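You operate a simulated robot arm through the tools that you are given. There is no shell and no other tool.

You run a simulated robot arm. Do the job below in one go: nothing can be reset, and whatever is moved stays where it is left.

Task
Drop 3 nuts from the hopper into the gold parts tin.
Fine: hopper dial on nuts; the tin's lid goes on the black lid mat; the tin stays on the teal slide, drawn back out; nothing else in it, nothing spilt. Where these are worked on the way, their far stop is far enough and under half their travel is too little: teal slide.

Only the result counts: the job must be done as asked and must still hold three seconds after the hand-in. Knocking over, shifting, dropping, spilling or breaking anything else fails it. A push-on lid holds only when it is set on centred and level and pressed home; a screw cap is set on level and turned clockwise until tight.

Robot
A 6-joint arm with a two-finger parallel gripper, fixed in place. Base frame: the origin is on the floor under the middle of its stand, x ahead of it, y to its left, z up; the work surface is at about z = 860. Units: mm, rad, N and s.
With the tool pointing down near the work surface it reaches from about 280 to 680 mm from the base axis. Its first joint turns from -2.897 to 2.897 rad. Payload 1.57 kg.
The TCP is the grasp point between the finger pads, 30 mm short of the fingertips. In the tool frame z runs along the fingers and y along their closing line. The gripper opens to 110 mm. The fingers are 24 mm wide and 12 mm thick; the gripper's body (48 by 112 mm) begins 78 mm behind the TCP.
Orientation is that of the tool frame in the base frame, as [roll, pitch, yaw] about the fixed x, y, z axes, in that order (R = Rz(yaw) Ry(pitch) Rx(roll)). With the fingers straight down and closing along the base's y, the tool's x points along the base's -x, its y along +y and its z along -z.

Tools
- The arm moves only by the tool nudge_tool. Its argument "targets" is a list of rows, each an object (a shift or turn left out is 0, a gripper value left out holds the last) with "grip": the opening, from 0 (shut) to 1 (fully open); "linear": the shift along the tool's x, y, z in mm, a list of three; "dr": the turn, a rotation vector about the tool's x, y, z in degrees, a list of three. In form: [{"grip": grip, "linear": [x, y, z], "dr": [rx, ry, rz]}, ...]. A call has 1 to 20 rows; each row shifts and turns the commanded pose from where the row before left it, along the tool's axes as they then stand. A row lasts 0.2 s, in which the tool goes at most 50 mm and 0.15 rad; a call with a longer step from one row to the next is refused whole, and so is a gripper value outside its range. Where a pose cannot be reached the arm comes as near as it can. A force on the tool above 40 N (or 10 N above the force at the start of the call, whichever is more), or a blocked arm, ends the call early, and 0.2 s more pass. The fingers move at their own pace (about 108 mm/s each) and stop on an object; they squeeze with about 39 N. The grip force told is the motor's: it shows also when the fingers shut on nothing. Time passes only in rows, and 0.2 s behind the last, so rows that do not move let the fingers close. It gives the time, the measured TCP pose, the force on the tool (base axes), the opening and the grip force at its end, in the units of the frame above (readings bear some noise), with the torque about the TCP (base axes, N m) and any sound that the robot's microphone picked up.
- Cameras (640 x 400 px; columns grow to the right, rows downward): "scene" is fixed at [399.2, 498.2, 1621]; the picture's right is [-0.99, 0.16, 0.00], its down [0.13, 0.82, -0.56] and it looks along [-0.09, -0.55, -0.83] (base axes); focal length 323 px, centre (320, 200). "wrist" rides on the gripper at [70, 16, -141] in the tool frame; the picture's right is [-0.23, 0.97, 0.00], its down [-0.86, -0.20, -0.48] and it looks along [-0.47, -0.11, 0.88] (tool axes); focal length 222 px, centre (320, 200). There is no depth. A picture from a camera that has moved, and an enlarged one, comes with that camera's place and axes in the base frame and with its lens.
- get_image(camera): a new picture of that camera. No time passes.
- raise_lower(by): moves the trunk up (or, below 0, down) by that many mm; the arm rides with it, the base frame stays. It gives what a move gives, with no picture.
- inspect(camera, box): a new picture of the part [left, top, right, bottom] of that camera's present view, enlarged. No time passes.
- finish_job(): hands the job in; it is judged then, once.

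Places have to be worked out from the pictures, the camera data and where the tool is seen. Open the gripper and draw the arm clear of the work before you hand the job in, unless the task says otherwise.

The tools are called after "Request:" as name(argument=value, ...) on one line, values as JSON. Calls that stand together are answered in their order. nudge_tool: Moves the arm, as the interface text tells. Its arguments: {"type":"object","properties":{"targets":{"type":"array","items":{"type":"object","properties":{"grip":{"type":"number"},"linear":{"type":"array","items":{"type":"number"}},"dr":{"type":"array","items":{"type":"number"}}}}}},"required":["targets"]} The other tools are called the same way: raise_lower (by) moves the trunk up or down; get_image (camera) takes a picture; inspect (camera, box) takes an enlarged picture of a part of a camera's view; finish_job () hands the job in.

At the start:

```text
clock: 0.0
eef_pos: [487.9, 4.1, 1203.2]
tcp_rot: [-3.141, 0.001, 3.14]
ft_force: [0.2, 0.3, -0.2]
moment: [0.01, 0.03, -0.01]
width: 110.1
grip_force: 0.2
trunk travel left (down, up): [-250.0, 340.0]
```

scene: 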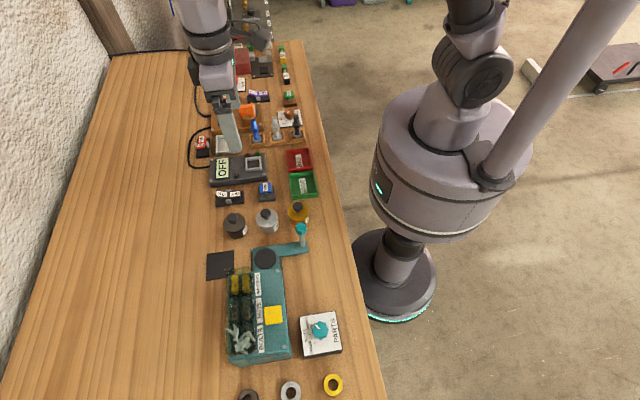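
wrist: 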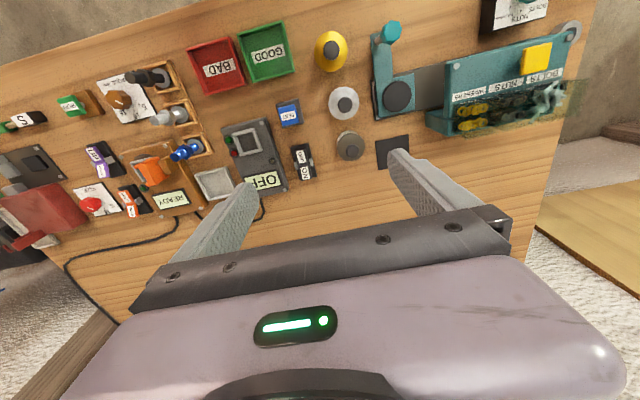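

I start by looking closely at the hopper area in both cameras.

Request:
inspect(camera="scene", box=[190, 180, 370, 290])

Request:
inspect(camera="scene", box=[190, 260, 370, 400])

Request:
inspect(camera="wrist", box=[300, 0, 600, 180])

```text
3.56 times, centred on (280, 235) of scene
camera zoom: at [399.2, 498.2, 1621.0], right [-0.99, 0.16, 0.0], down [0.13, 0.82, -0.56], along [-0.09, -0.55, -0.83], focal length 1147 px, centre (462, 76)
```

zoom: 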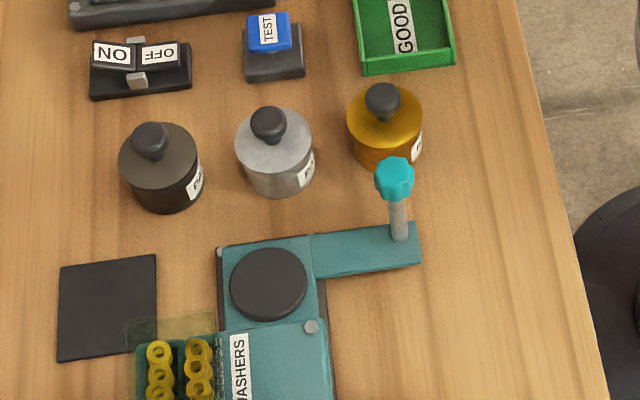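

```text
2.86 times, centred on (280, 330) of scene
camera zoom: at [399.2, 498.2, 1621.0], right [-0.99, 0.16, 0.0], down [0.13, 0.82, -0.56], along [-0.09, -0.55, -0.83], focal length 922 px, centre (434, -171)
```

zoom: 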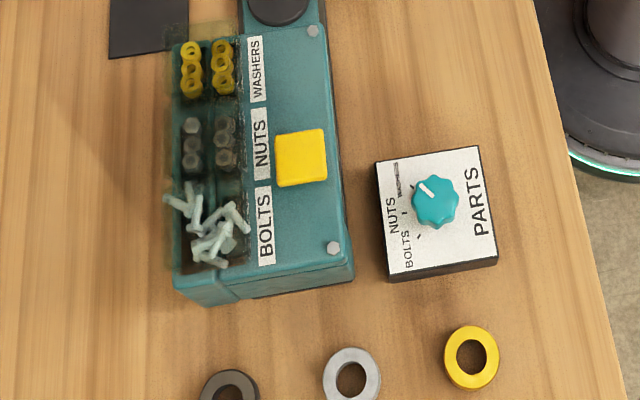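

```text
2.13 times, centred on (450, 90) of wrist
camera zoom: at [419.1, 20.5, 1344.9], right [0.23, 0.97, 0.0], down [0.86, -0.2, 0.48], along [0.47, -0.11, -0.88], focal length 474 px, centre (43, 435)
```

zoom: 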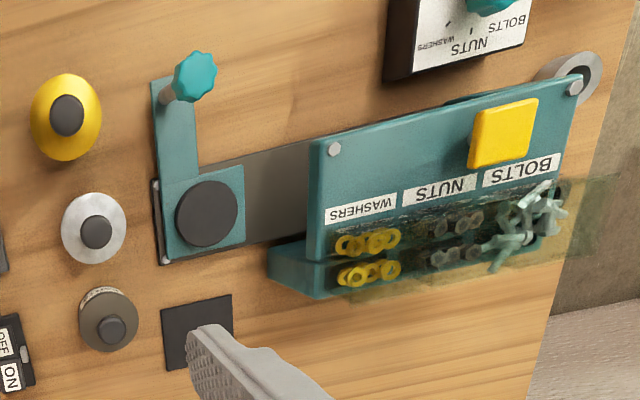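

The slide is out with its seat near (480,156), its knob post near (385,130), and the hopper extends toward +y. I move the arm at height toward that area for a closer wrist view.

Request:
nudge_tool(targets=[{"linear": [20, 35, 0]}, {"linear": [20, 35, 0]}, {"linear": [20, 35, 0]}, {"linear": [20, 35, 0]}, {"linear": [20, 35, 0]}, {"linear": [0, 0, 0]}])

Request:
get_image(camera="wrist")

Request:
inspect(camera="scene", box=[295, 305, 350, 360])

```text
clock: 1.4
eef_pos: [386.4, 177.8, 1201.8]
tcp_rot: [3.141, 0.001, 3.141]
ft_force: [-0.3, 0.6, -0.2]
moment: [0.02, -0.02, -0.03]
width: 110.1
grip_force: 0.2
trunk travel left (down, up): [-250.0, 340.0]
```

```text
taken
camera wrist: at [317.7, 194.4, 1343.4], right [0.23, 0.97, 0.0], down [0.86, -0.2, 0.48], along [0.47, -0.11, -0.88], focal length 222 px, centre (320, 200)
```

wrist: 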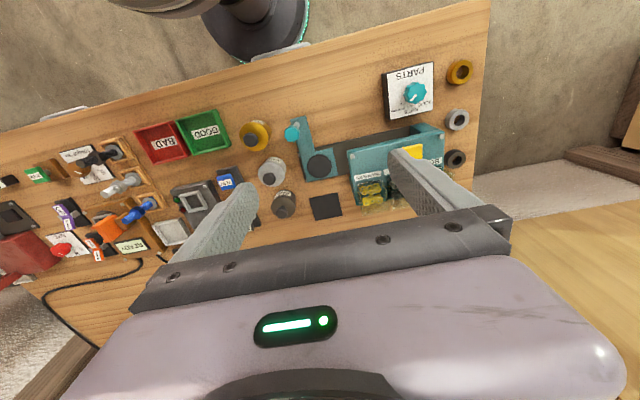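

```text
7.27 times, centred on (322, 332) of scene
camera zoom: at [399.2, 498.2, 1621.0], right [-0.99, 0.16, 0.0], down [0.13, 0.82, -0.56], along [-0.09, -0.55, -0.83], focal length 2346 px, centre (302, -764)
```

zoom: 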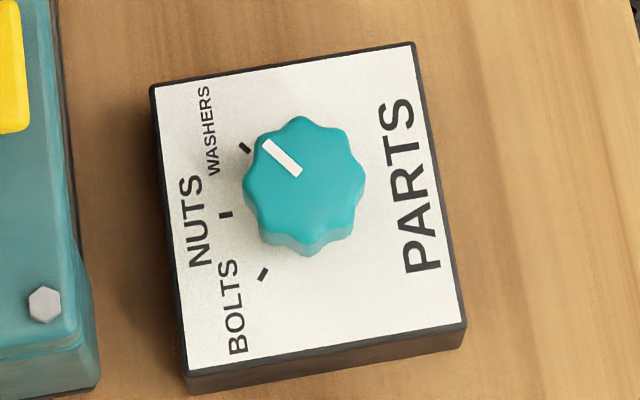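

The dial points at WASHERS; NUTS is about 50° counter-clockwise seen from above. I zoom the wrist view for tin and hopper details.

Request:
inspect(camera="wrist", box=[225, 100, 365, 225])

Request:
inspect(camera="wrist", box=[340, 50, 480, 220])

Request:
inspect(camera="scene", box=[215, 195, 320, 265])

Request:
inspect(camera="scene", box=[215, 230, 320, 300])

```text
3.20 times, centred on (295, 162) of wrist
camera zoom: at [317.7, 194.4, 1343.4], right [0.23, 0.97, 0.0], down [0.86, -0.2, 0.48], along [0.47, -0.11, -0.88], focal length 711 px, centre (400, 320)
```

zoom: 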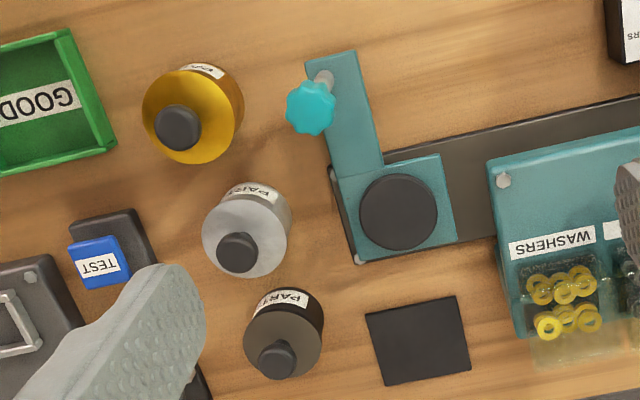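

```text
2.35 times, centred on (410, 135) of wrist
camera zoom: at [317.7, 194.4, 1343.4], right [0.23, 0.97, 0.0], down [0.86, -0.2, 0.48], along [0.47, -0.11, -0.88], focal length 523 px, centre (108, 353)
```

zoom: 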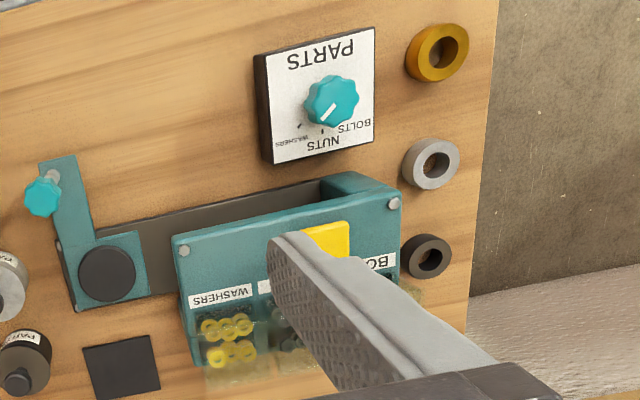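

```text
5.71 times, centred on (268, 230) of scene
camera zoom: at [399.2, 498.2, 1621.0], right [-0.99, 0.16, 0.0], down [0.13, 0.82, -0.56], along [-0.09, -0.55, -0.83], focal length 1844 px, centre (620, 29)
```

zoom: 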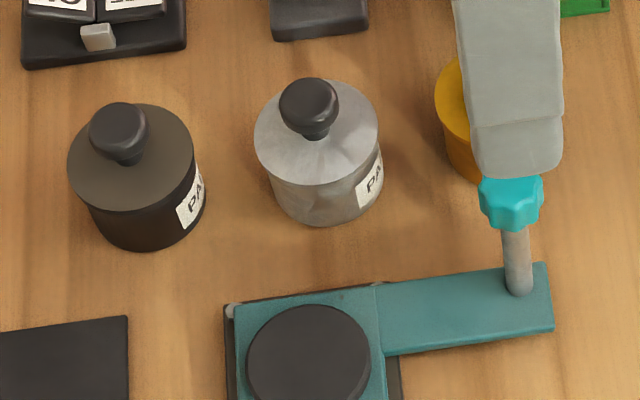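

```text
5.71 times, centred on (268, 265) of scene
camera zoom: at [399.2, 498.2, 1621.0], right [-0.99, 0.16, 0.0], down [0.13, 0.82, -0.56], along [-0.09, -0.55, -0.83], focal length 1844 px, centre (620, -171)
```

zoom: 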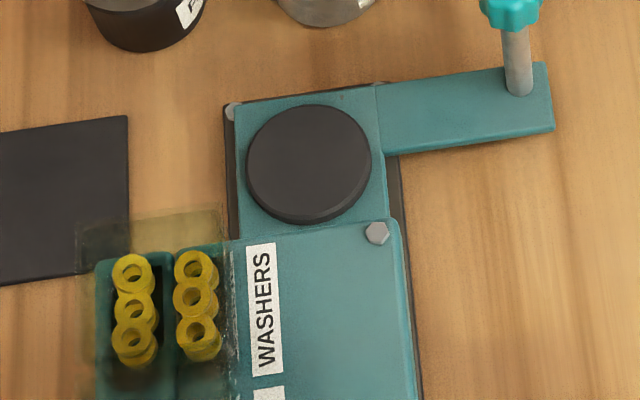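

The hopper lies along y with its top around z≈953, the button near (463,318), and the gold tin near (384,48). I move closer over the gold tin to see its lid and knob precisely.

Request:
nudge_tool(targets=[{"linear": [17, -22, 28]}, {"linear": [17, -22, 28]}, {"linear": [17, -22, 28]}, {"linear": [17, -22, 28]}, {"linear": [17, -22, 28]}, {"linear": [0, 0, 0]}])

Request:
get_image(camera="wrist")

Request:
inspect(camera="scene", box=[240, 180, 340, 260])

```text
clock: 2.8
eef_pos: [302.9, 70.4, 1062.9]
tcp_rot: [3.141, 0.001, 3.141]
ft_force: [-0.6, 0.5, 0.2]
moment: [0.0, -0.02, 0.01]
width: 110.2
grip_force: 0.1
trunk travel left (down, up): [-250.0, 340.0]
```

```text
taken
camera wrist: at [233.8, 86.6, 1203.7], right [0.23, 0.97, 0.0], down [0.86, -0.2, 0.48], along [0.47, -0.11, -0.88], focal length 222 px, centre (320, 200)
```

wrist: 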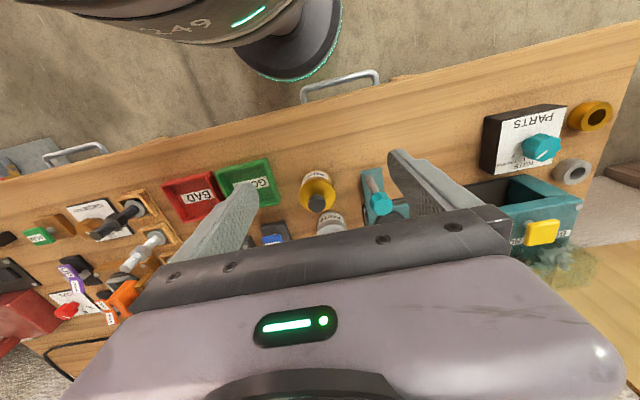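

```text
5.00 times, centred on (290, 220) of scene
camera zoom: at [399.2, 498.2, 1621.0], right [-0.99, 0.16, 0.0], down [0.13, 0.82, -0.56], along [-0.09, -0.55, -0.83], focal length 1613 px, centre (470, 100)
```

zoom: 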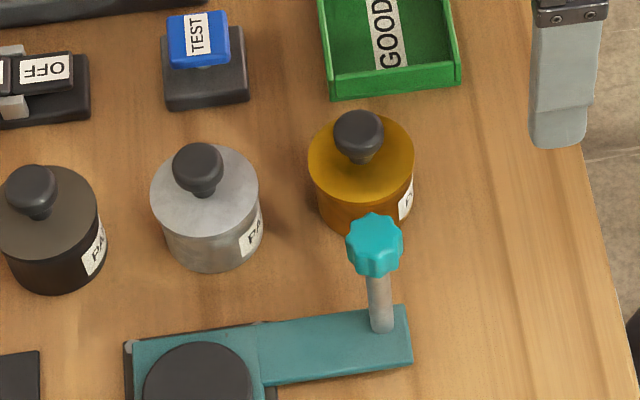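

Request:
inspect(camera="wrist", box=[270, 155, 410, 245])

```text
4.44 times, centred on (340, 200) of wrist
camera zoom: at [233.8, 86.6, 1203.7], right [0.23, 0.97, 0.0], down [0.86, -0.2, 0.48], along [0.47, -0.11, -0.88], focal length 987 px, centre (231, 200)
```

zoom: 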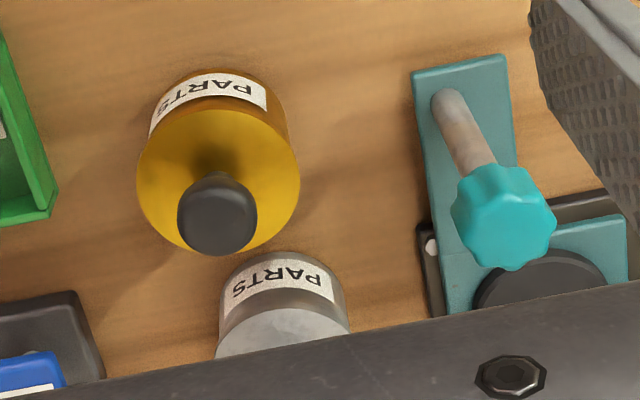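

Lid top is judged at about z=900, centre (385,46.5), with its knob (≈25 mm dia) around z=915–930. I move above it with the gripper part-closed and check alignment.

Request:
nudge_tool(targets=[{"grip": 0.5, "linear": [-20, -6, 0]}, {"linear": [-20, -6, 0]}, {"linear": [-20, -6, 10]}, {"linear": [-22, -6, 20]}, {"linear": [0, 0, 25]}, {"linear": [0, 0, 0]}])

Request:
get_image(camera="wrist")

Request:
inspect(camera="scene", box=[240, 150, 360, 250])

```text
clock: 4.2
eef_pos: [383.6, 46.0, 1008.3]
tcp_rot: [3.141, 0.0, -3.14]
ft_force: [0.2, -0.9, -0.8]
moment: [-0.02, -0.02, 0.02]
width: 55.2
grip_force: 0.1
trunk travel left (down, up): [-250.0, 340.0]
```

```text
taken
camera wrist: at [314.7, 62.4, 1149.1], right [0.23, 0.97, 0.0], down [0.85, -0.2, 0.48], along [0.47, -0.11, -0.88], focal length 222 px, centre (320, 200)
```

wrist: 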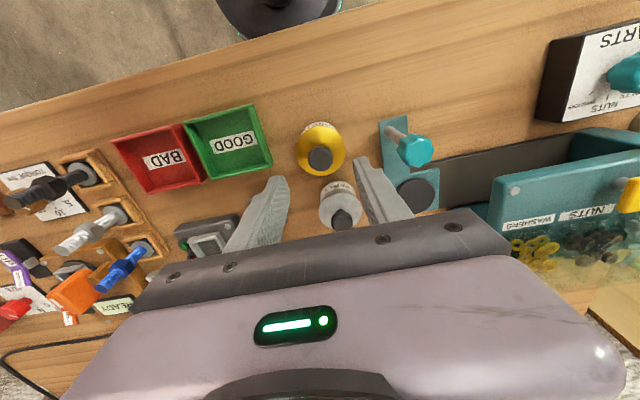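

```text
4.00 times, centred on (300, 200) of scene
camera zoom: at [399.2, 498.2, 1621.0], right [-0.99, 0.16, 0.0], down [0.13, 0.82, -0.56], along [-0.09, -0.55, -0.83], focal length 1290 px, centre (400, 200)
```

zoom: 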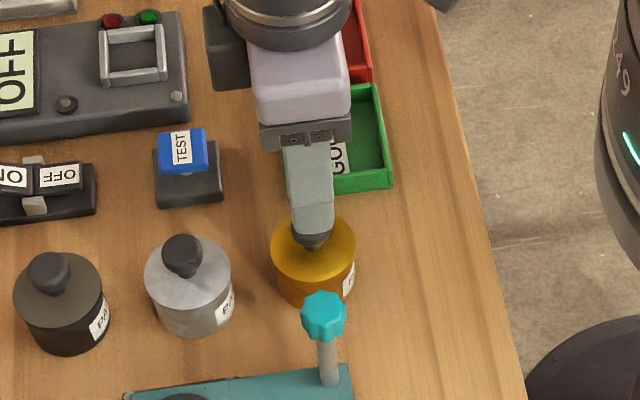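

The knob is seen at (385,46), right under the TCP. I descend to about z=936 and close on the knob.

Request:
nudge_tool(targets=[{"linear": [-1.4, 0, 20]}, {"linear": [0, 0, 20]}, {"linear": [0, 0, 15]}, {"linear": [0, 0, 10]}, {"linear": [0, 0, 7]}, {"linear": [0, 0, 0]}])

Request:
inspect(camera="wrist", box=[230, 100, 410, 250])

Request:
inspect(camera="scene", box=[280, 190, 340, 240])

```text
clock: 5.6
eef_pos: [385.6, 45.3, 935.5]
tcp_rot: [3.141, 0.001, 3.14]
ft_force: [-0.3, 0.4, 1.4]
moment: [0.0, 0.01, 0.03]
width: 55.2
grip_force: 0.1
trunk travel left (down, up): [-250.0, 340.0]
```

```text
2.67 times, centred on (320, 175) of wrist
camera zoom: at [316.9, 61.6, 1077.4], right [0.23, 0.97, 0.0], down [0.86, -0.2, 0.48], along [0.47, -0.11, -0.88], focal length 592 px, centre (320, 267)
```

zoom: 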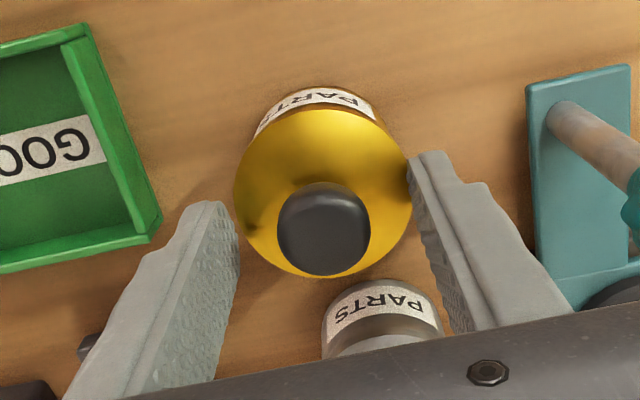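

```text
8.00 times, centred on (310, 215) of scene
camera zoom: at [399.2, 498.2, 1621.0], right [-0.99, 0.16, 0.0], down [0.13, 0.82, -0.56], along [-0.09, -0.55, -0.83], focal length 2581 px, centre (400, 80)
```

zoom: 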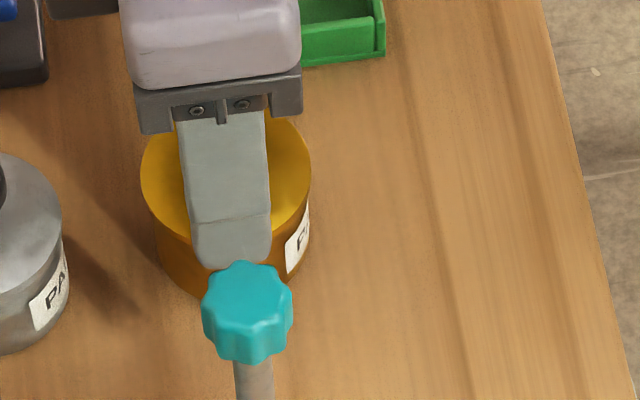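

The knob sits centred between the fingers. I close on it.

Request:
nudge_tool(targets=[{"grip": 0.0}, {}, {}, {}])

Request:
inspect(camera="wrist", box=[230, 100, 410, 250])

```text
clock: 6.6
eef_pos: [384.6, 46.1, 937.7]
tcp_rot: [3.141, 0.004, -3.141]
ft_force: [4.5, 3.1, 37.5]
moment: [0.06, -0.09, -0.01]
width: 21.9
grip_force: 34.7
trunk travel left (down, up): [-250.0, 340.0]
```

```text
2.67 times, centred on (320, 175) of wrist
camera zoom: at [316.2, 61.7, 1078.3], right [0.23, 0.97, 0.0], down [0.85, -0.2, 0.48], along [0.47, -0.11, -0.88], focal length 592 px, centre (320, 267)
```

zoom: 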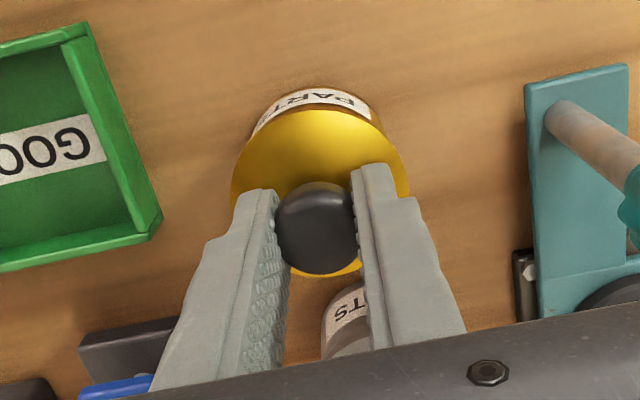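

The tool was pushed up 2 mm with 37 N, so the fingertips likely ride on a domed lid. I open, rise by 5 mm and close again.

Request:
nudge_tool(targets=[{"grip": 0.4}, {}, {"linear": [0, 0, -5]}, {"linear": [0, 0, 0]}])

Request:
nudge_tool(targets=[{"grip": 0.0}, {}, {}, {}])

Request:
inspect(camera="wrist", box=[230, 100, 410, 250])

```text
clock: 7.6
eef_pos: [385.9, 45.2, 941.0]
tcp_rot: [-3.14, -0.002, 3.141]
ft_force: [1.0, -0.6, -1.0]
moment: [0.0, -0.04, 0.03]
width: 43.9
grip_force: 0.1
trunk travel left (down, up): [-250.0, 340.0]
```

```text
clock: 8.6
eef_pos: [386.8, 45.6, 941.6]
tcp_rot: [3.141, -0.001, 3.141]
ft_force: [0.9, -0.6, 0.5]
moment: [-0.01, -0.02, 0.0]
width: 21.3
grip_force: 34.6
trunk travel left (down, up): [-250.0, 340.0]
heard: snap
```

```text
2.67 times, centred on (320, 175) of wrist
camera zoom: at [318.0, 61.4, 1082.2], right [0.23, 0.97, 0.0], down [0.86, -0.2, 0.48], along [0.47, -0.11, -0.88], focal length 592 px, centre (320, 267)
```

zoom: 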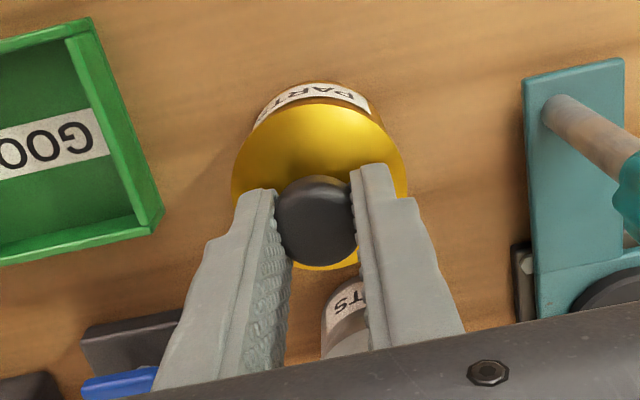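

A snap was heard, probably the push-on lid letting go as the fingers wedged under the knob head. I lift slowly and look.

Request:
nudge_tool(targets=[{"linear": [0, 0, -4]}, {"linear": [0, 0, -6]}, {"linear": [0, 0, -8]}, {"linear": [0, 0, -10]}, {}])

Request:
get_image(camera="wrist")

Request:
inspect(camera="scene", box=[270, 180, 340, 240])

```text
clock: 9.8
eef_pos: [386.5, 46.5, 969.6]
tcp_rot: [-3.14, 0.0, 3.14]
ft_force: [0.0, 0.3, 0.2]
moment: [-0.01, 0.0, 0.0]
width: 21.6
grip_force: 34.2
trunk travel left (down, up): [-250.0, 340.0]
```

```text
taken
camera wrist: at [317.9, 62.5, 1110.7], right [0.23, 0.97, 0.0], down [0.86, -0.2, 0.48], along [0.47, -0.11, -0.88], focal length 222 px, centre (320, 200)
```

wrist: 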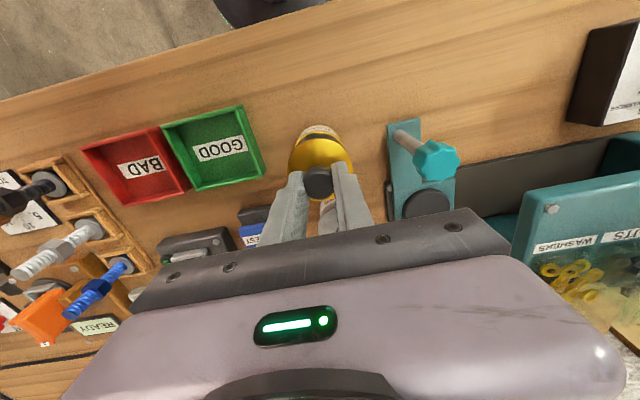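

```text
6.67 times, centred on (305, 210) of scene
camera zoom: at [399.2, 498.2, 1621.0], right [-0.99, 0.16, 0.0], down [0.13, 0.82, -0.56], along [-0.09, -0.55, -0.83], focal length 2151 px, centre (420, 133)
```

zoom: 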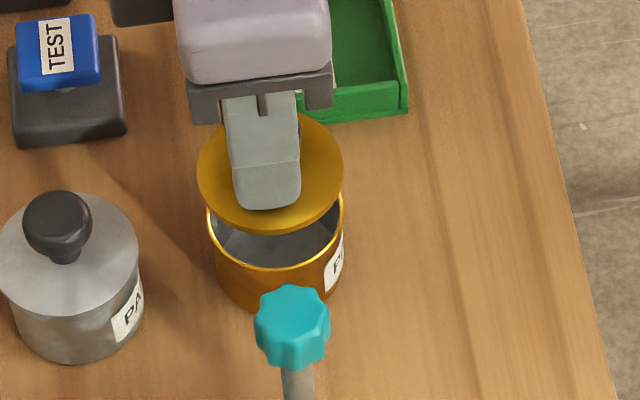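

The lid is clean off and the tin is still standing. I raise and carry the lid over to above the mat at (595,147).

Request:
nudge_tool(targets=[{"linear": [0, 0, -25]}, {"linear": [0, 0, -35]}, {"linear": [-14, 6, -10]}, {"linear": [-30, 14, 0]}, {"linear": [-35, 17, 0]}, {"linear": [-35, 17, 0]}, {"linear": [-35, 17, 0]}, {"linear": [-35, 17, 0]}, {"linear": [-24.5, 12.5, 0]}, {}, {}])

Request:
get_image(camera="wrist")

Request:
inspect(camera="scene", box=[180, 160, 340, 290])

```text
clock: 12.2
eef_pos: [596.9, 145.5, 1038.2]
tcp_rot: [3.141, -0.001, 3.142]
ft_force: [0.4, -0.5, -0.5]
moment: [0.03, 0.0, 0.01]
width: 22.4
grip_force: 35.2
trunk travel left (down, up): [-250.0, 340.0]
```

```text
taken
camera wrist: at [527.7, 161.1, 1179.8], right [0.23, 0.97, 0.0], down [0.86, -0.2, 0.48], along [0.47, -0.11, -0.88], focal length 222 px, centre (320, 200)
```

wrist: 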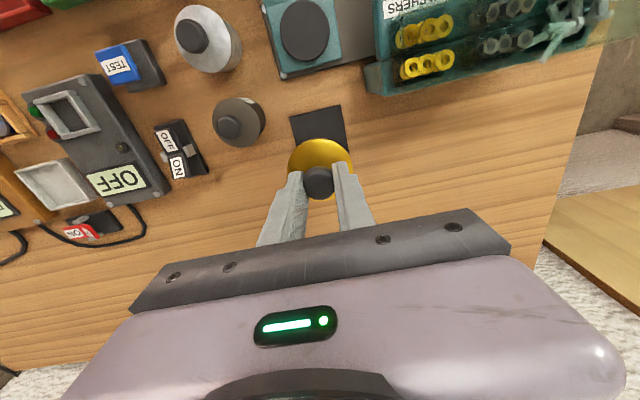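

```text
3.08 times, centred on (260, 225) of scene
camera zoom: at [399.2, 498.2, 1621.0], right [-0.99, 0.16, 0.0], down [0.13, 0.82, -0.56], along [-0.09, -0.55, -0.83], focal length 993 px, centre (505, 123)
```

zoom: 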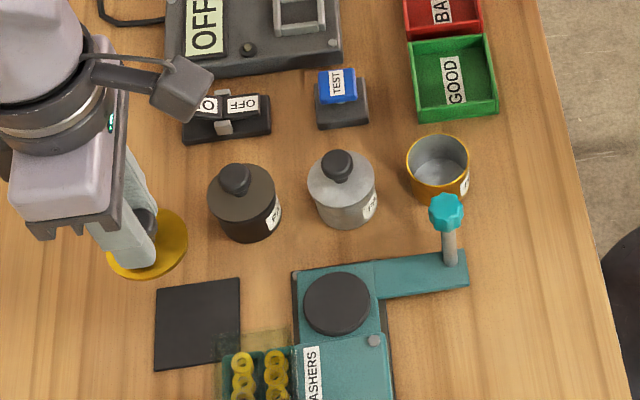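

The mat's centre works out at about (596,147), under the TCP, with a 70 mm square for the 56 mm lid. I lower to just above the mat.

Request:
nudge_tool(targets=[{"linear": [0.5, 1, 25]}, {"linear": [0, 0, 25]}, {"linear": [0, 0, 25]}, {"linear": [0, 0, 20]}, {"linear": [0, 0, 15]}, {}])

Request:
inspect(camera="scene", box=[180, 200, 280, 290])

Request:
inspect(camera="wrist", box=[230, 90, 410, 240])

```text
clock: 13.6
eef_pos: [592.8, 147.5, 929.7]
tcp_rot: [-3.141, 0.001, -3.141]
ft_force: [-0.1, -1.0, 0.3]
moment: [0.0, -0.03, 0.02]
width: 22.5
grip_force: 35.1
trunk travel left (down, up): [-250.0, 340.0]
```

```text
4.44 times, centred on (230, 245) of scene
camera zoom: at [399.2, 498.2, 1621.0], right [-0.99, 0.16, 0.0], down [0.13, 0.82, -0.56], along [-0.09, -0.55, -0.83], focal length 1434 px, centre (720, 0)
```

zoom: 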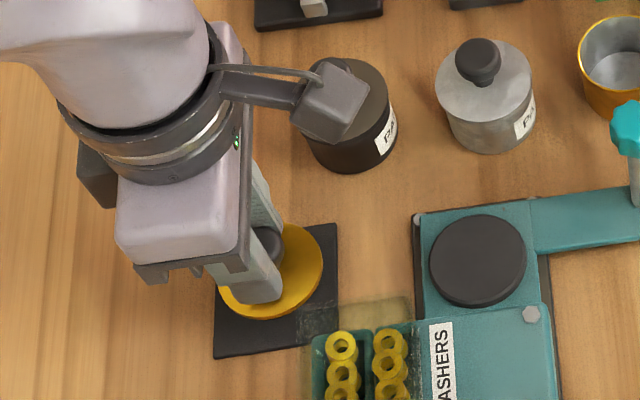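

```text
2.67 times, centred on (320, 165) of wrist
camera zoom: at [524.0, 163.6, 1070.9], right [0.23, 0.97, 0.0], down [0.85, -0.2, 0.48], along [0.47, -0.11, -0.88], focal length 592 px, centre (320, 293)
```

zoom: 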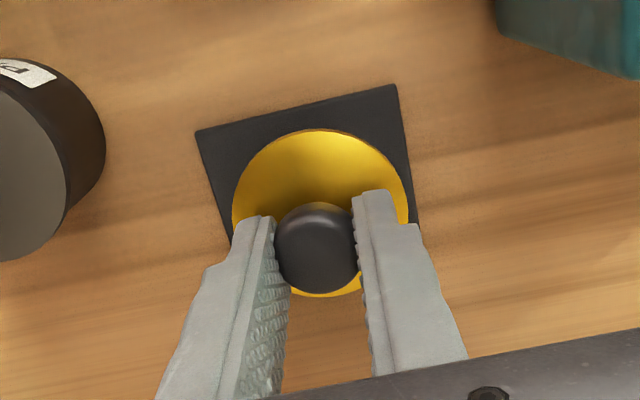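

The lid is over the mat but about 3–4 mm short in x. I correct that and lower further in small steps.

Request:
nudge_tool(targets=[{"linear": [-3.5, -1.5, 0]}, {"linear": [0, 0, 5]}, {"linear": [0, 0, 5]}, {"linear": [0, 0, 3]}, {}])

Request:
nudge_tool(targets=[{"linear": [0, 0, 2]}, {"linear": [0, 0, 2]}, {}])

Request:
inspect(camera="wrist", box=[230, 90, 410, 240])

Request:
inspect(camera="scene", box=[210, 240, 280, 290])

```text
clock: 14.8
eef_pos: [596.6, 144.0, 918.2]
tcp_rot: [-3.141, 0.001, -3.141]
ft_force: [0.8, 0.5, 0.5]
moment: [0.01, 0.01, 0.0]
width: 22.4
grip_force: 35.0
trunk travel left (down, up): [-250.0, 340.0]
```

```text
clock: 15.6
eef_pos: [594.6, 145.3, 912.7]
tcp_rot: [3.141, 0.0, -3.141]
ft_force: [-0.3, 1.2, -1.1]
moment: [0.0, -0.02, 0.02]
width: 22.1
grip_force: 35.3
trunk travel left (down, up): [-250.0, 340.0]
```

```text
2.67 times, centred on (320, 165) of wrist
camera zoom: at [527.8, 161.5, 1054.2], right [0.23, 0.97, 0.0], down [0.86, -0.2, 0.48], along [0.47, -0.11, -0.88], focal length 592 px, centre (320, 293)
```

zoom: 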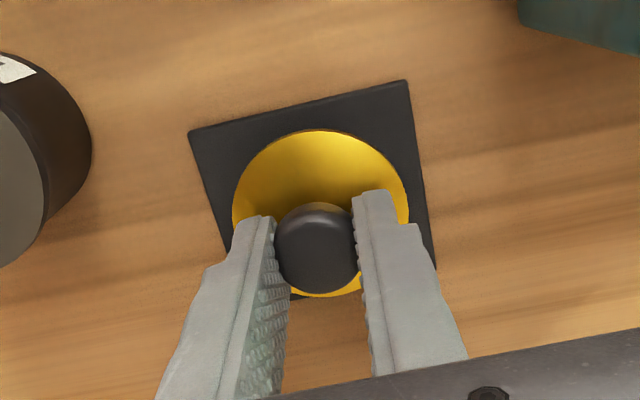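

```text
8.00 times, centred on (245, 265) of scene
camera zoom: at [399.2, 498.2, 1621.0], right [-0.99, 0.16, 0.0], down [0.13, 0.82, -0.56], along [-0.09, -0.55, -0.83], focal length 2581 px, centre (920, -320)
```

zoom: 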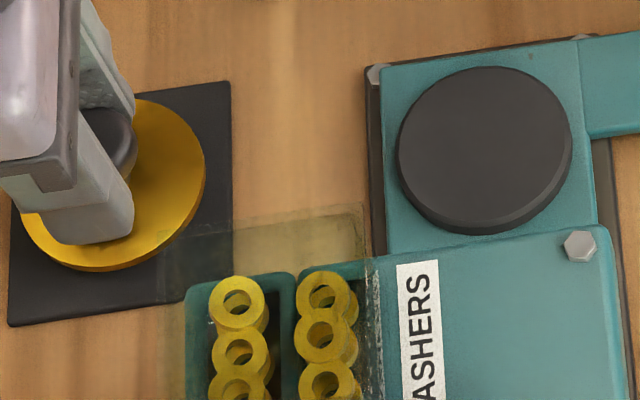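

No contact yet at TCP z≈913. I continue in small steps until contact.

Request:
nudge_tool(targets=[{"linear": [0, 0, 2]}, {"linear": [0, 0, 2]}, {}])

Request:
nudge_tool(targets=[{"linear": [0, 0, 1.5]}, {"linear": [0, 0, 1.5]}, {}])

```text
clock: 16.4
eef_pos: [597.2, 147.0, 909.3]
tcp_rot: [3.141, -0.001, -3.141]
ft_force: [-0.8, -1.3, -0.5]
moment: [-0.02, 0.02, 0.0]
width: 22.4
grip_force: 35.5
trunk travel left (down, up): [-250.0, 340.0]
```

```text
clock: 17.2
eef_pos: [597.7, 146.9, 906.1]
tcp_rot: [-3.141, 0.002, -3.141]
ft_force: [1.1, 3.8, 23.3]
moment: [-0.07, 0.08, 0.01]
width: 22.4
grip_force: 35.0
trunk travel left (down, up): [-250.0, 340.0]
```

Contact with the mat at 23 N; the lid rests on it. I ease up 1 mm, open, and lift away.

Request:
nudge_tool(targets=[{"linear": [0, 0, -1]}, {"grip": 0.4}, {}, {}])

Request:
nudge_tool(targets=[{"linear": [0, 0, -10]}, {"linear": [0, 0, -25]}, {"linear": [0, 0, -30]}, {"linear": [0, 0, -30]}, {}])

Request:
get_image(camera="wrist")

Request:
inspect(camera="scene", box=[180, 180, 340, 290])

```text
clock: 18.2
eef_pos: [597.2, 146.6, 906.3]
tcp_rot: [3.141, 0.0, 3.141]
ft_force: [-0.5, -0.7, 1.3]
moment: [0.02, -0.03, 0.01]
width: 43.9
grip_force: 0.0
trunk travel left (down, up): [-250.0, 340.0]
```

```text
clock: 19.4
eef_pos: [600.2, 145.6, 1002.0]
tcp_rot: [3.141, 0.0, 3.141]
ft_force: [0.4, 0.0, 0.1]
moment: [0.0, 0.01, -0.05]
width: 44.0
grip_force: 0.1
trunk travel left (down, up): [-250.0, 340.0]
```

```text
taken
camera wrist: at [531.3, 160.8, 1143.7], right [0.23, 0.97, 0.0], down [0.86, -0.2, 0.48], along [0.47, -0.11, -0.88], focal length 222 px, centre (320, 200)
```

wrist: 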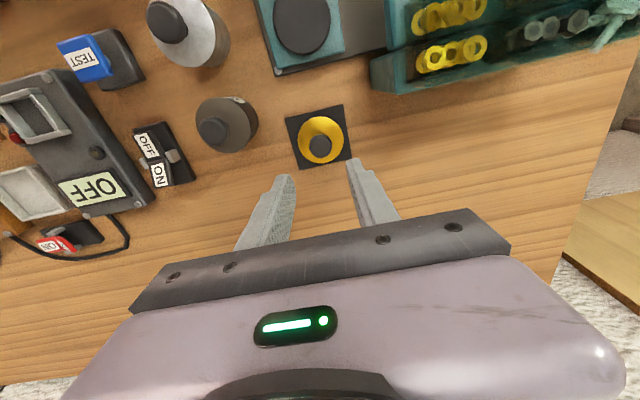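

```text
3.64 times, centred on (260, 235) of scene
camera zoom: at [399.2, 498.2, 1621.0], right [-0.99, 0.16, 0.0], down [0.13, 0.82, -0.56], along [-0.09, -0.55, -0.83], focal length 1173 px, centre (538, 73)
```

zoom: 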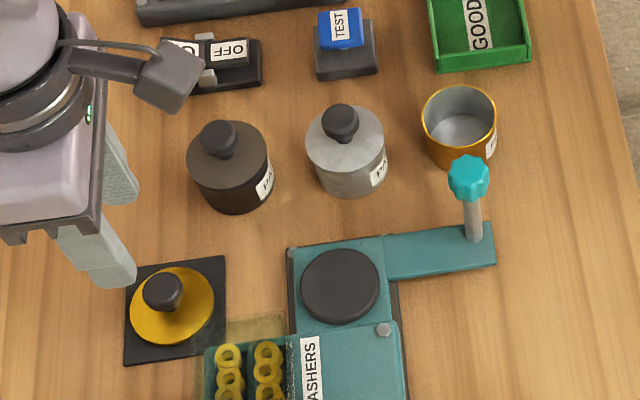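

The lid sits squarely on the mat and the tin looks empty. I return above the open gold tin with the gripper opened to about 70 mm.

Request:
nudge_tool(targets=[{"linear": [0, 0, -30]}, {"linear": [20, -10, 0]}, {"linear": [38, -18, 0], "grip": 0.65}, {"linear": [38, -18, 0]}, {"linear": [38, -18, 0]}, {"linear": [38, -18, 0]}, {"linear": [25, -11, 0]}, {"linear": [14.9, -6.7, 0]}, {"linear": [0, 0, 20]}, {"linear": [0, 0, 20]}, {}])

Request:
inspect(camera="wrist", box=[230, 90, 410, 240])

Request:
inspect(camera="scene", box=[260, 180, 340, 250])

```text
clock: 21.8
eef_pos: [385.1, 43.6, 990.8]
tcp_rot: [3.141, 0.0, 3.141]
ft_force: [-0.4, 0.7, 0.0]
moment: [0.0, 0.0, 0.01]
width: 71.6
grip_force: 0.1
trunk travel left (down, up): [-250.0, 340.0]
```

```text
2.67 times, centred on (320, 165) of wrist
camera zoom: at [316.7, 60.1, 1133.0], right [0.23, 0.97, 0.0], down [0.86, -0.2, 0.48], along [0.47, -0.11, -0.88], focal length 592 px, centre (320, 293)
```

zoom: 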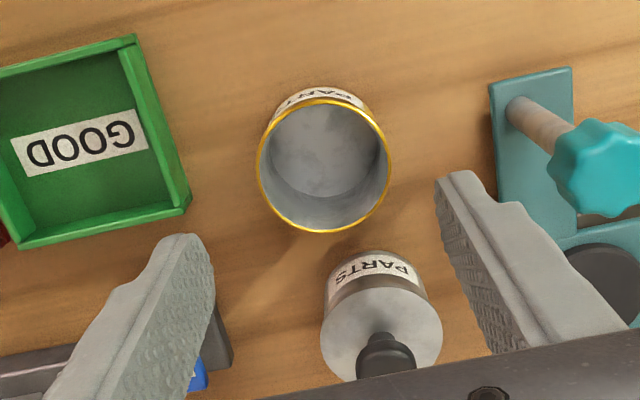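

```text
5.71 times, centred on (300, 215) of scene
camera zoom: at [399.2, 498.2, 1621.0], right [-0.99, 0.16, 0.0], down [0.13, 0.82, -0.56], along [-0.09, -0.55, -0.83], focal length 1844 px, centre (434, 114)
```

zoom: 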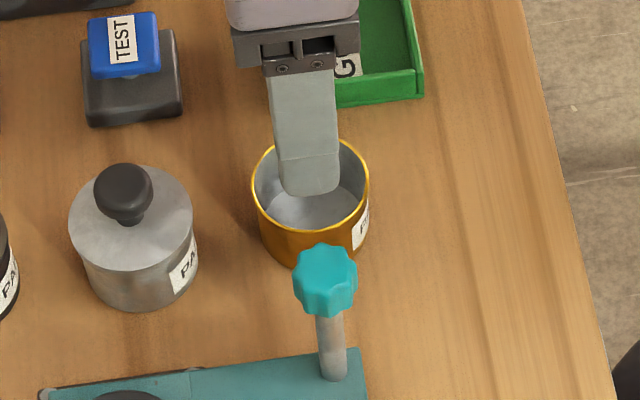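

The tin rim centre is at about (384.5,47.3), diameter ≈54.5 mm. I descend around it to TCP z≈898.

Request:
nudge_tool(targets=[{"linear": [1, 1.3, 20]}, {"linear": [0, 0, 25]}, {"linear": [0, 0, 20]}, {"linear": [0, 0, 15]}, {"linear": [0, 0, 8]}, {"linear": [0, 0, 4]}, {}])

Request:
inspect(camera="wrist", box=[230, 90, 410, 240])

Request:
inspect(camera="scene", box=[260, 180, 340, 250])

```text
clock: 23.4
eef_pos: [383.9, 46.4, 897.5]
tcp_rot: [3.141, 0.0, 3.142]
ft_force: [0.9, -0.6, 0.7]
moment: [0.04, -0.01, 0.03]
width: 71.5
grip_force: 0.0
trunk travel left (down, up): [-250.0, 340.0]
```

```text
2.67 times, centred on (320, 165) of wrist
camera zoom: at [315.3, 62.5, 1039.3], right [0.23, 0.97, 0.0], down [0.86, -0.2, 0.48], along [0.47, -0.11, -0.88], focal length 592 px, centre (320, 293)
```

zoom: 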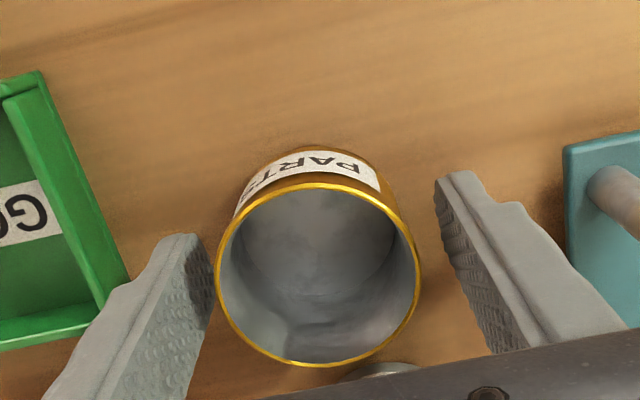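

```text
5.71 times, centred on (300, 215) of scene
camera zoom: at [399.2, 498.2, 1621.0], right [-0.99, 0.16, 0.0], down [0.13, 0.82, -0.56], along [-0.09, -0.55, -0.83], focal length 1844 px, centre (434, 114)
```

zoom: 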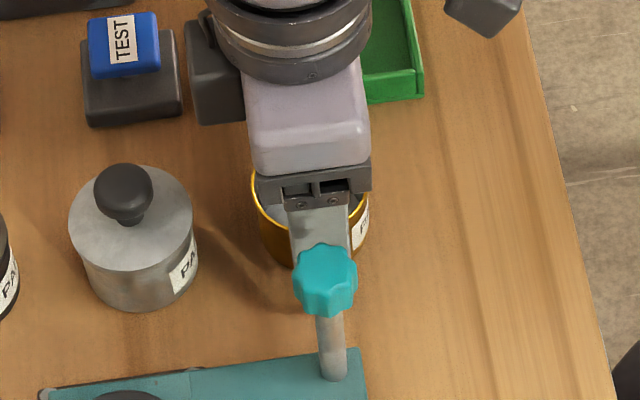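

The tin is between the fingers. I close on it and lift a little.

Request:
nudge_tool(targets=[{"grip": 0.45}, {"grip": 0.0}, {}, {}, {}])

Request:
nudge_tool(targets=[{"linear": [0, 0, -10]}, {"linear": [0, 0, -20]}, {}])

Request:
inspect(camera="wrist", box=[230, 90, 410, 240])

Request:
inspect(camera="scene", box=[260, 180, 340, 250])

```text
clock: 24.6
eef_pos: [383.2, 45.5, 898.4]
tcp_rot: [3.141, -0.002, -3.141]
ft_force: [0.2, 0.5, 0.1]
moment: [-0.05, 0.02, 0.0]
width: 53.4
grip_force: 39.2
trunk travel left (down, up): [-250.0, 340.0]
```

```text
clock: 25.4
eef_pos: [384.9, 47.3, 930.3]
tcp_rot: [-3.141, -0.001, 3.14]
ft_force: [-0.8, -0.1, -1.9]
moment: [0.01, -0.01, 0.0]
width: 53.6
grip_force: 39.1
trunk travel left (down, up): [-250.0, 340.0]
```

```text
2.67 times, centred on (320, 165) of wrist
camera zoom: at [315.7, 63.3, 1071.2], right [0.23, 0.97, 0.0], down [0.86, -0.2, 0.48], along [0.47, -0.11, -0.88], focal length 592 px, centre (320, 293)
```

zoom: 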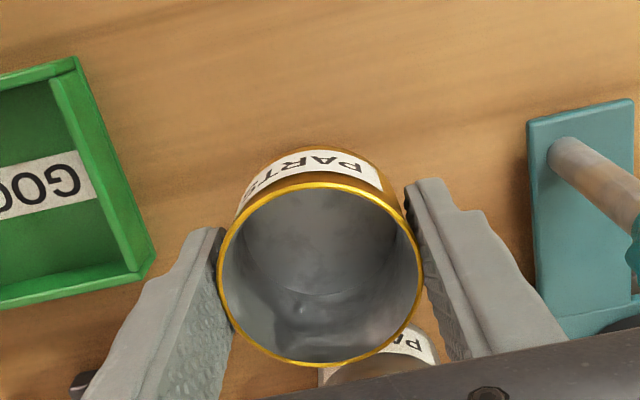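

```text
5.71 times, centred on (300, 215) of scene
camera zoom: at [399.2, 498.2, 1621.0], right [-0.99, 0.16, 0.0], down [0.13, 0.82, -0.56], along [-0.09, -0.55, -0.83], focal length 1844 px, centre (434, 114)
```

zoom: 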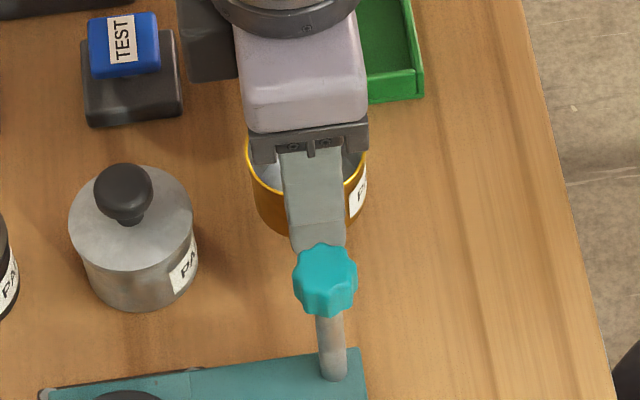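

The tin is held level (bottom ≈39 mm below the TCP). I raise it high and move to a spot slightly past the slide seat, so the camera can see the seat pad clearly.

Request:
nudge_tool(targets=[{"linear": [0, 0, -25]}, {"linear": [0, 0, -35]}, {"linear": [0, 0, -35]}, {"linear": [-20, 15, -6]}, {"linear": [-25, 22, 0]}, {"linear": [-25, 22, 0]}, {"linear": [-25, 22, 0]}, {"linear": [-25, 22, 0]}, {}, {}])

Request:
inspect(camera="wrist", box=[230, 60, 430, 240])

Request:
get_image(camera="scene")

```text
clock: 27.6
eef_pos: [505.9, 146.9, 1031.2]
tcp_rot: [3.141, -0.001, -3.14]
ft_force: [0.0, -0.4, -1.0]
moment: [-0.03, 0.01, -0.01]
width: 53.5
grip_force: 39.2
trunk travel left (down, up): [-250.0, 340.0]
```

```text
2.22 times, centred on (330, 150) of wrist
camera zoom: at [437.7, 163.1, 1172.2], right [0.23, 0.97, 0.0], down [0.86, -0.2, 0.48], along [0.47, -0.11, -0.88], focal length 494 px, centre (298, 311)
```

zoom: 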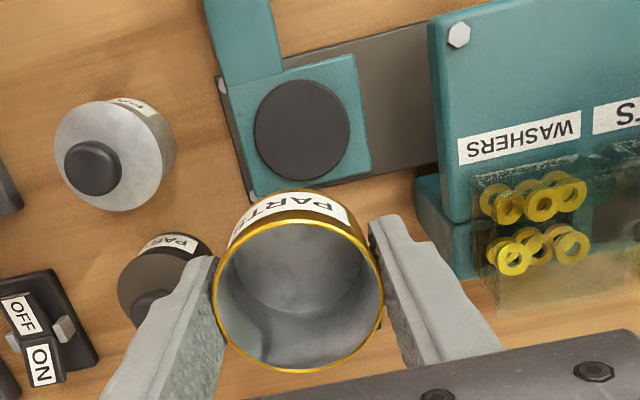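

```text
taken
```

scene: 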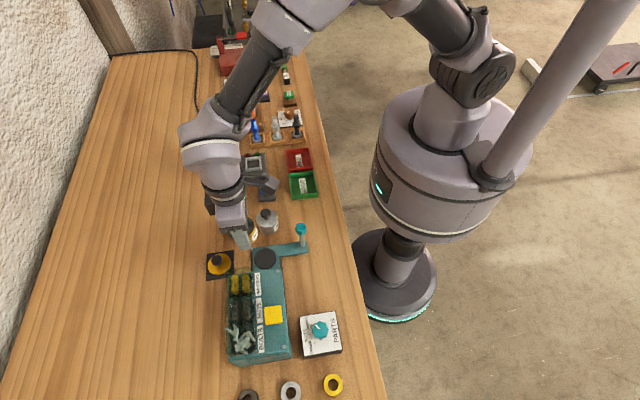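

I take another pose reading without moving, to average out noise before aligning the tin with the seat.

Request:
nudge_tool(targets=[{}])

Request:
nudge_tool(targets=[{}])

Request:
nudge_tool(targets=[{}])

Request:
inspect(camera="wrist", box=[280, 80, 360, 150])

Request:
inspect(camera="wrist", box=[280, 150, 370, 240])

Request:
inspect(camera="scene", box=[200, 190, 320, 280])

```text
clock: 28.0
eef_pos: [504.9, 145.7, 1030.1]
tcp_rot: [3.141, 0.001, 3.141]
ft_force: [-0.3, 0.3, -1.0]
moment: [0.02, -0.01, -0.01]
width: 53.5
grip_force: 38.9
trunk travel left (down, up): [-250.0, 340.0]
```

```text
clock: 28.4
eef_pos: [506.1, 146.7, 1030.1]
tcp_rot: [-3.14, 0.0, -3.14]
ft_force: [0.2, -0.4, -0.6]
moment: [-0.03, 0.0, -0.02]
width: 53.4
grip_force: 38.7
trunk travel left (down, up): [-250.0, 340.0]
```

```text
clock: 28.8
eef_pos: [505.1, 146.6, 1031.3]
tcp_rot: [3.141, 0.0, 3.141]
ft_force: [0.3, 0.2, -1.2]
moment: [-0.01, -0.02, -0.01]
width: 53.6
grip_force: 39.3
trunk travel left (down, up): [-250.0, 340.0]
```

```text
5.71 times, centred on (320, 115) of wrist
camera zoom: at [437.5, 162.9, 1172.2], right [0.23, 0.97, 0.0], down [0.86, -0.2, 0.48], along [0.47, -0.11, -0.88], focal length 1269 px, centre (320, 686)
```

zoom: 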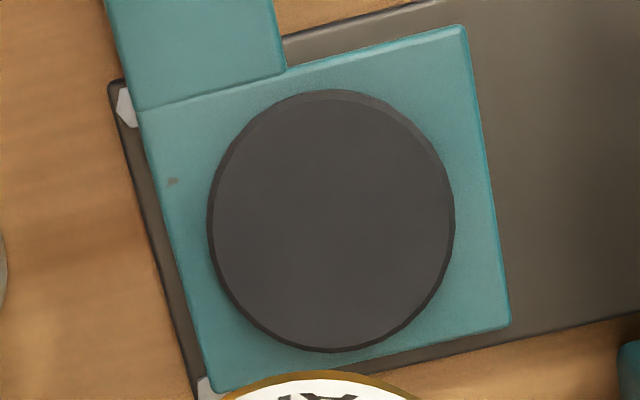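

```text
4.44 times, centred on (325, 195) of wrist
camera zoom: at [437.5, 162.9, 1172.2], right [0.23, 0.97, 0.0], down [0.86, -0.2, 0.48], along [0.47, -0.11, -0.88], focal length 987 px, centre (298, 222)
```

zoom: 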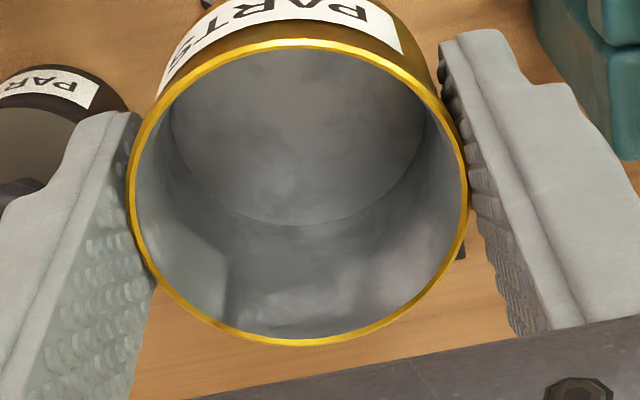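

```text
4.44 times, centred on (260, 235) of scene
camera zoom: at [399.2, 498.2, 1621.0], right [-0.99, 0.16, 0.0], down [0.13, 0.82, -0.56], along [-0.09, -0.55, -0.83], focal length 1434 px, centre (587, 44)
```

zoom: 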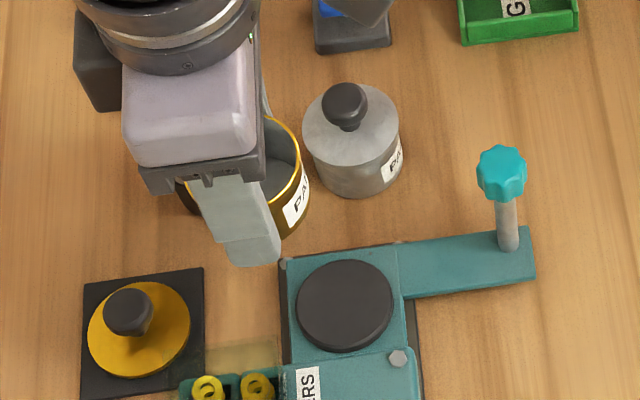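

Relative measurement: tin centre is at camera+(71.3,−16.8) and pad centre at camera+(44.8,−7.8), so I need dx≈−26.5, dy≈+9. I shift and lower to about 30 mm above the pad, then check.

Request:
nudge_tool(targets=[{"linear": [13.5, 4.5, 0]}, {"linear": [13, 4.5, 0]}, {"linear": [0, 0, 25]}, {"linear": [0, 0, 30]}, {"linear": [0, 0, 20]}, {"linear": [0, 0, 10]}, {}, {}])

Request:
inspect(camera="wrist", box=[230, 60, 430, 240])

Request:
inspect(camera="scene", box=[220, 210, 310, 280])

```text
clock: 30.6
eef_pos: [478.2, 158.8, 946.2]
tcp_rot: [3.141, 0.0, 3.141]
ft_force: [-0.7, -0.3, -0.6]
moment: [0.0, -0.01, 0.02]
width: 53.5
grip_force: 38.6
trunk travel left (down, up): [-250.0, 340.0]
```

```text
2.22 times, centred on (330, 150) of wrist
camera zoom: at [409.5, 175.6, 1086.8], right [0.23, 0.97, 0.0], down [0.86, -0.2, 0.48], along [0.47, -0.11, -0.88], focal length 494 px, centre (298, 311)
```

zoom: 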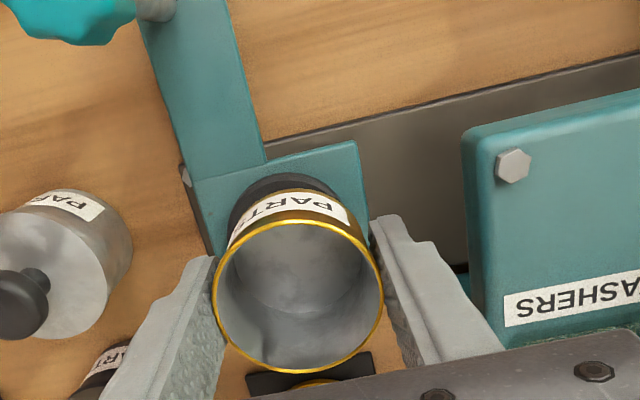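

```text
5.71 times, centred on (265, 245) of scene
camera zoom: at [399.2, 498.2, 1621.0], right [-0.99, 0.16, 0.0], down [0.13, 0.82, -0.56], along [-0.09, -0.55, -0.83], focal length 1844 px, centre (634, -57)
```

zoom: 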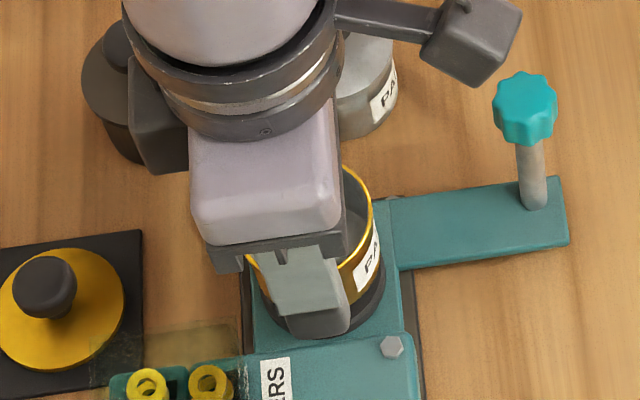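

Request:
inspect(camera="wrist", box=[285, 120, 375, 190])

Request:
inspect(camera="scene", box=[255, 235, 295, 270])

Request:
nudge_tool(targets=[{}])

Request:
nudge_tool(targets=[{}])

```text
5.71 times, centred on (330, 155) of wrist
camera zoom: at [409.5, 175.6, 1086.8], right [0.23, 0.97, 0.0], down [0.86, -0.2, 0.48], along [0.47, -0.11, -0.88], focal length 1269 px, centre (263, 457)
```

zoom: 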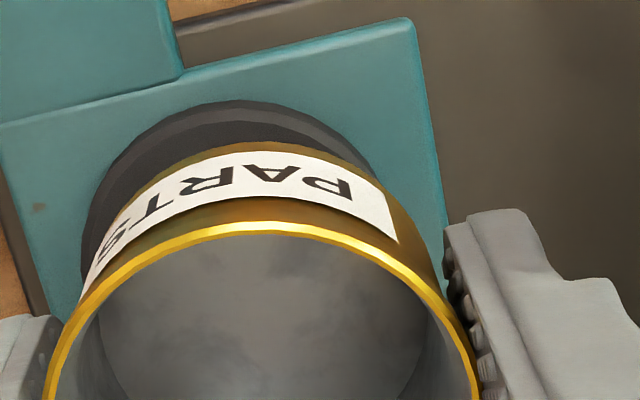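

```text
11.43 times, centred on (275, 252) of scene
camera zoom: at [399.2, 498.2, 1621.0], right [-0.99, 0.16, 0.0], down [0.13, 0.82, -0.56], along [-0.09, -0.55, -0.83], focal length 3687 px, centre (834, -400)
```

zoom: 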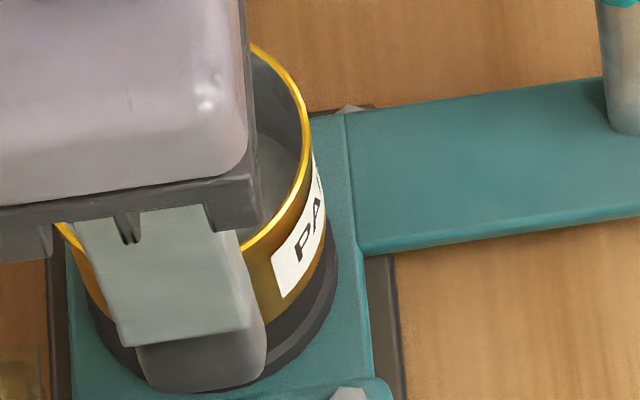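

```text
clock: 31.0
eef_pos: [478.8, 159.4, 945.6]
tcp_rot: [-3.141, 0.001, 3.141]
ft_force: [0.1, -0.5, -0.7]
moment: [-0.01, -0.02, -0.01]
width: 53.5
grip_force: 38.7
trunk travel left (down, up): [-250.0, 340.0]
```

```text
clock: 31.4
eef_pos: [477.9, 160.0, 944.5]
tcp_rot: [3.14, 0.0, -3.141]
ft_force: [0.0, -0.1, -1.1]
moment: [0.01, 0.0, -0.01]
width: 53.4
grip_force: 38.8
trunk travel left (down, up): [-250.0, 340.0]
```

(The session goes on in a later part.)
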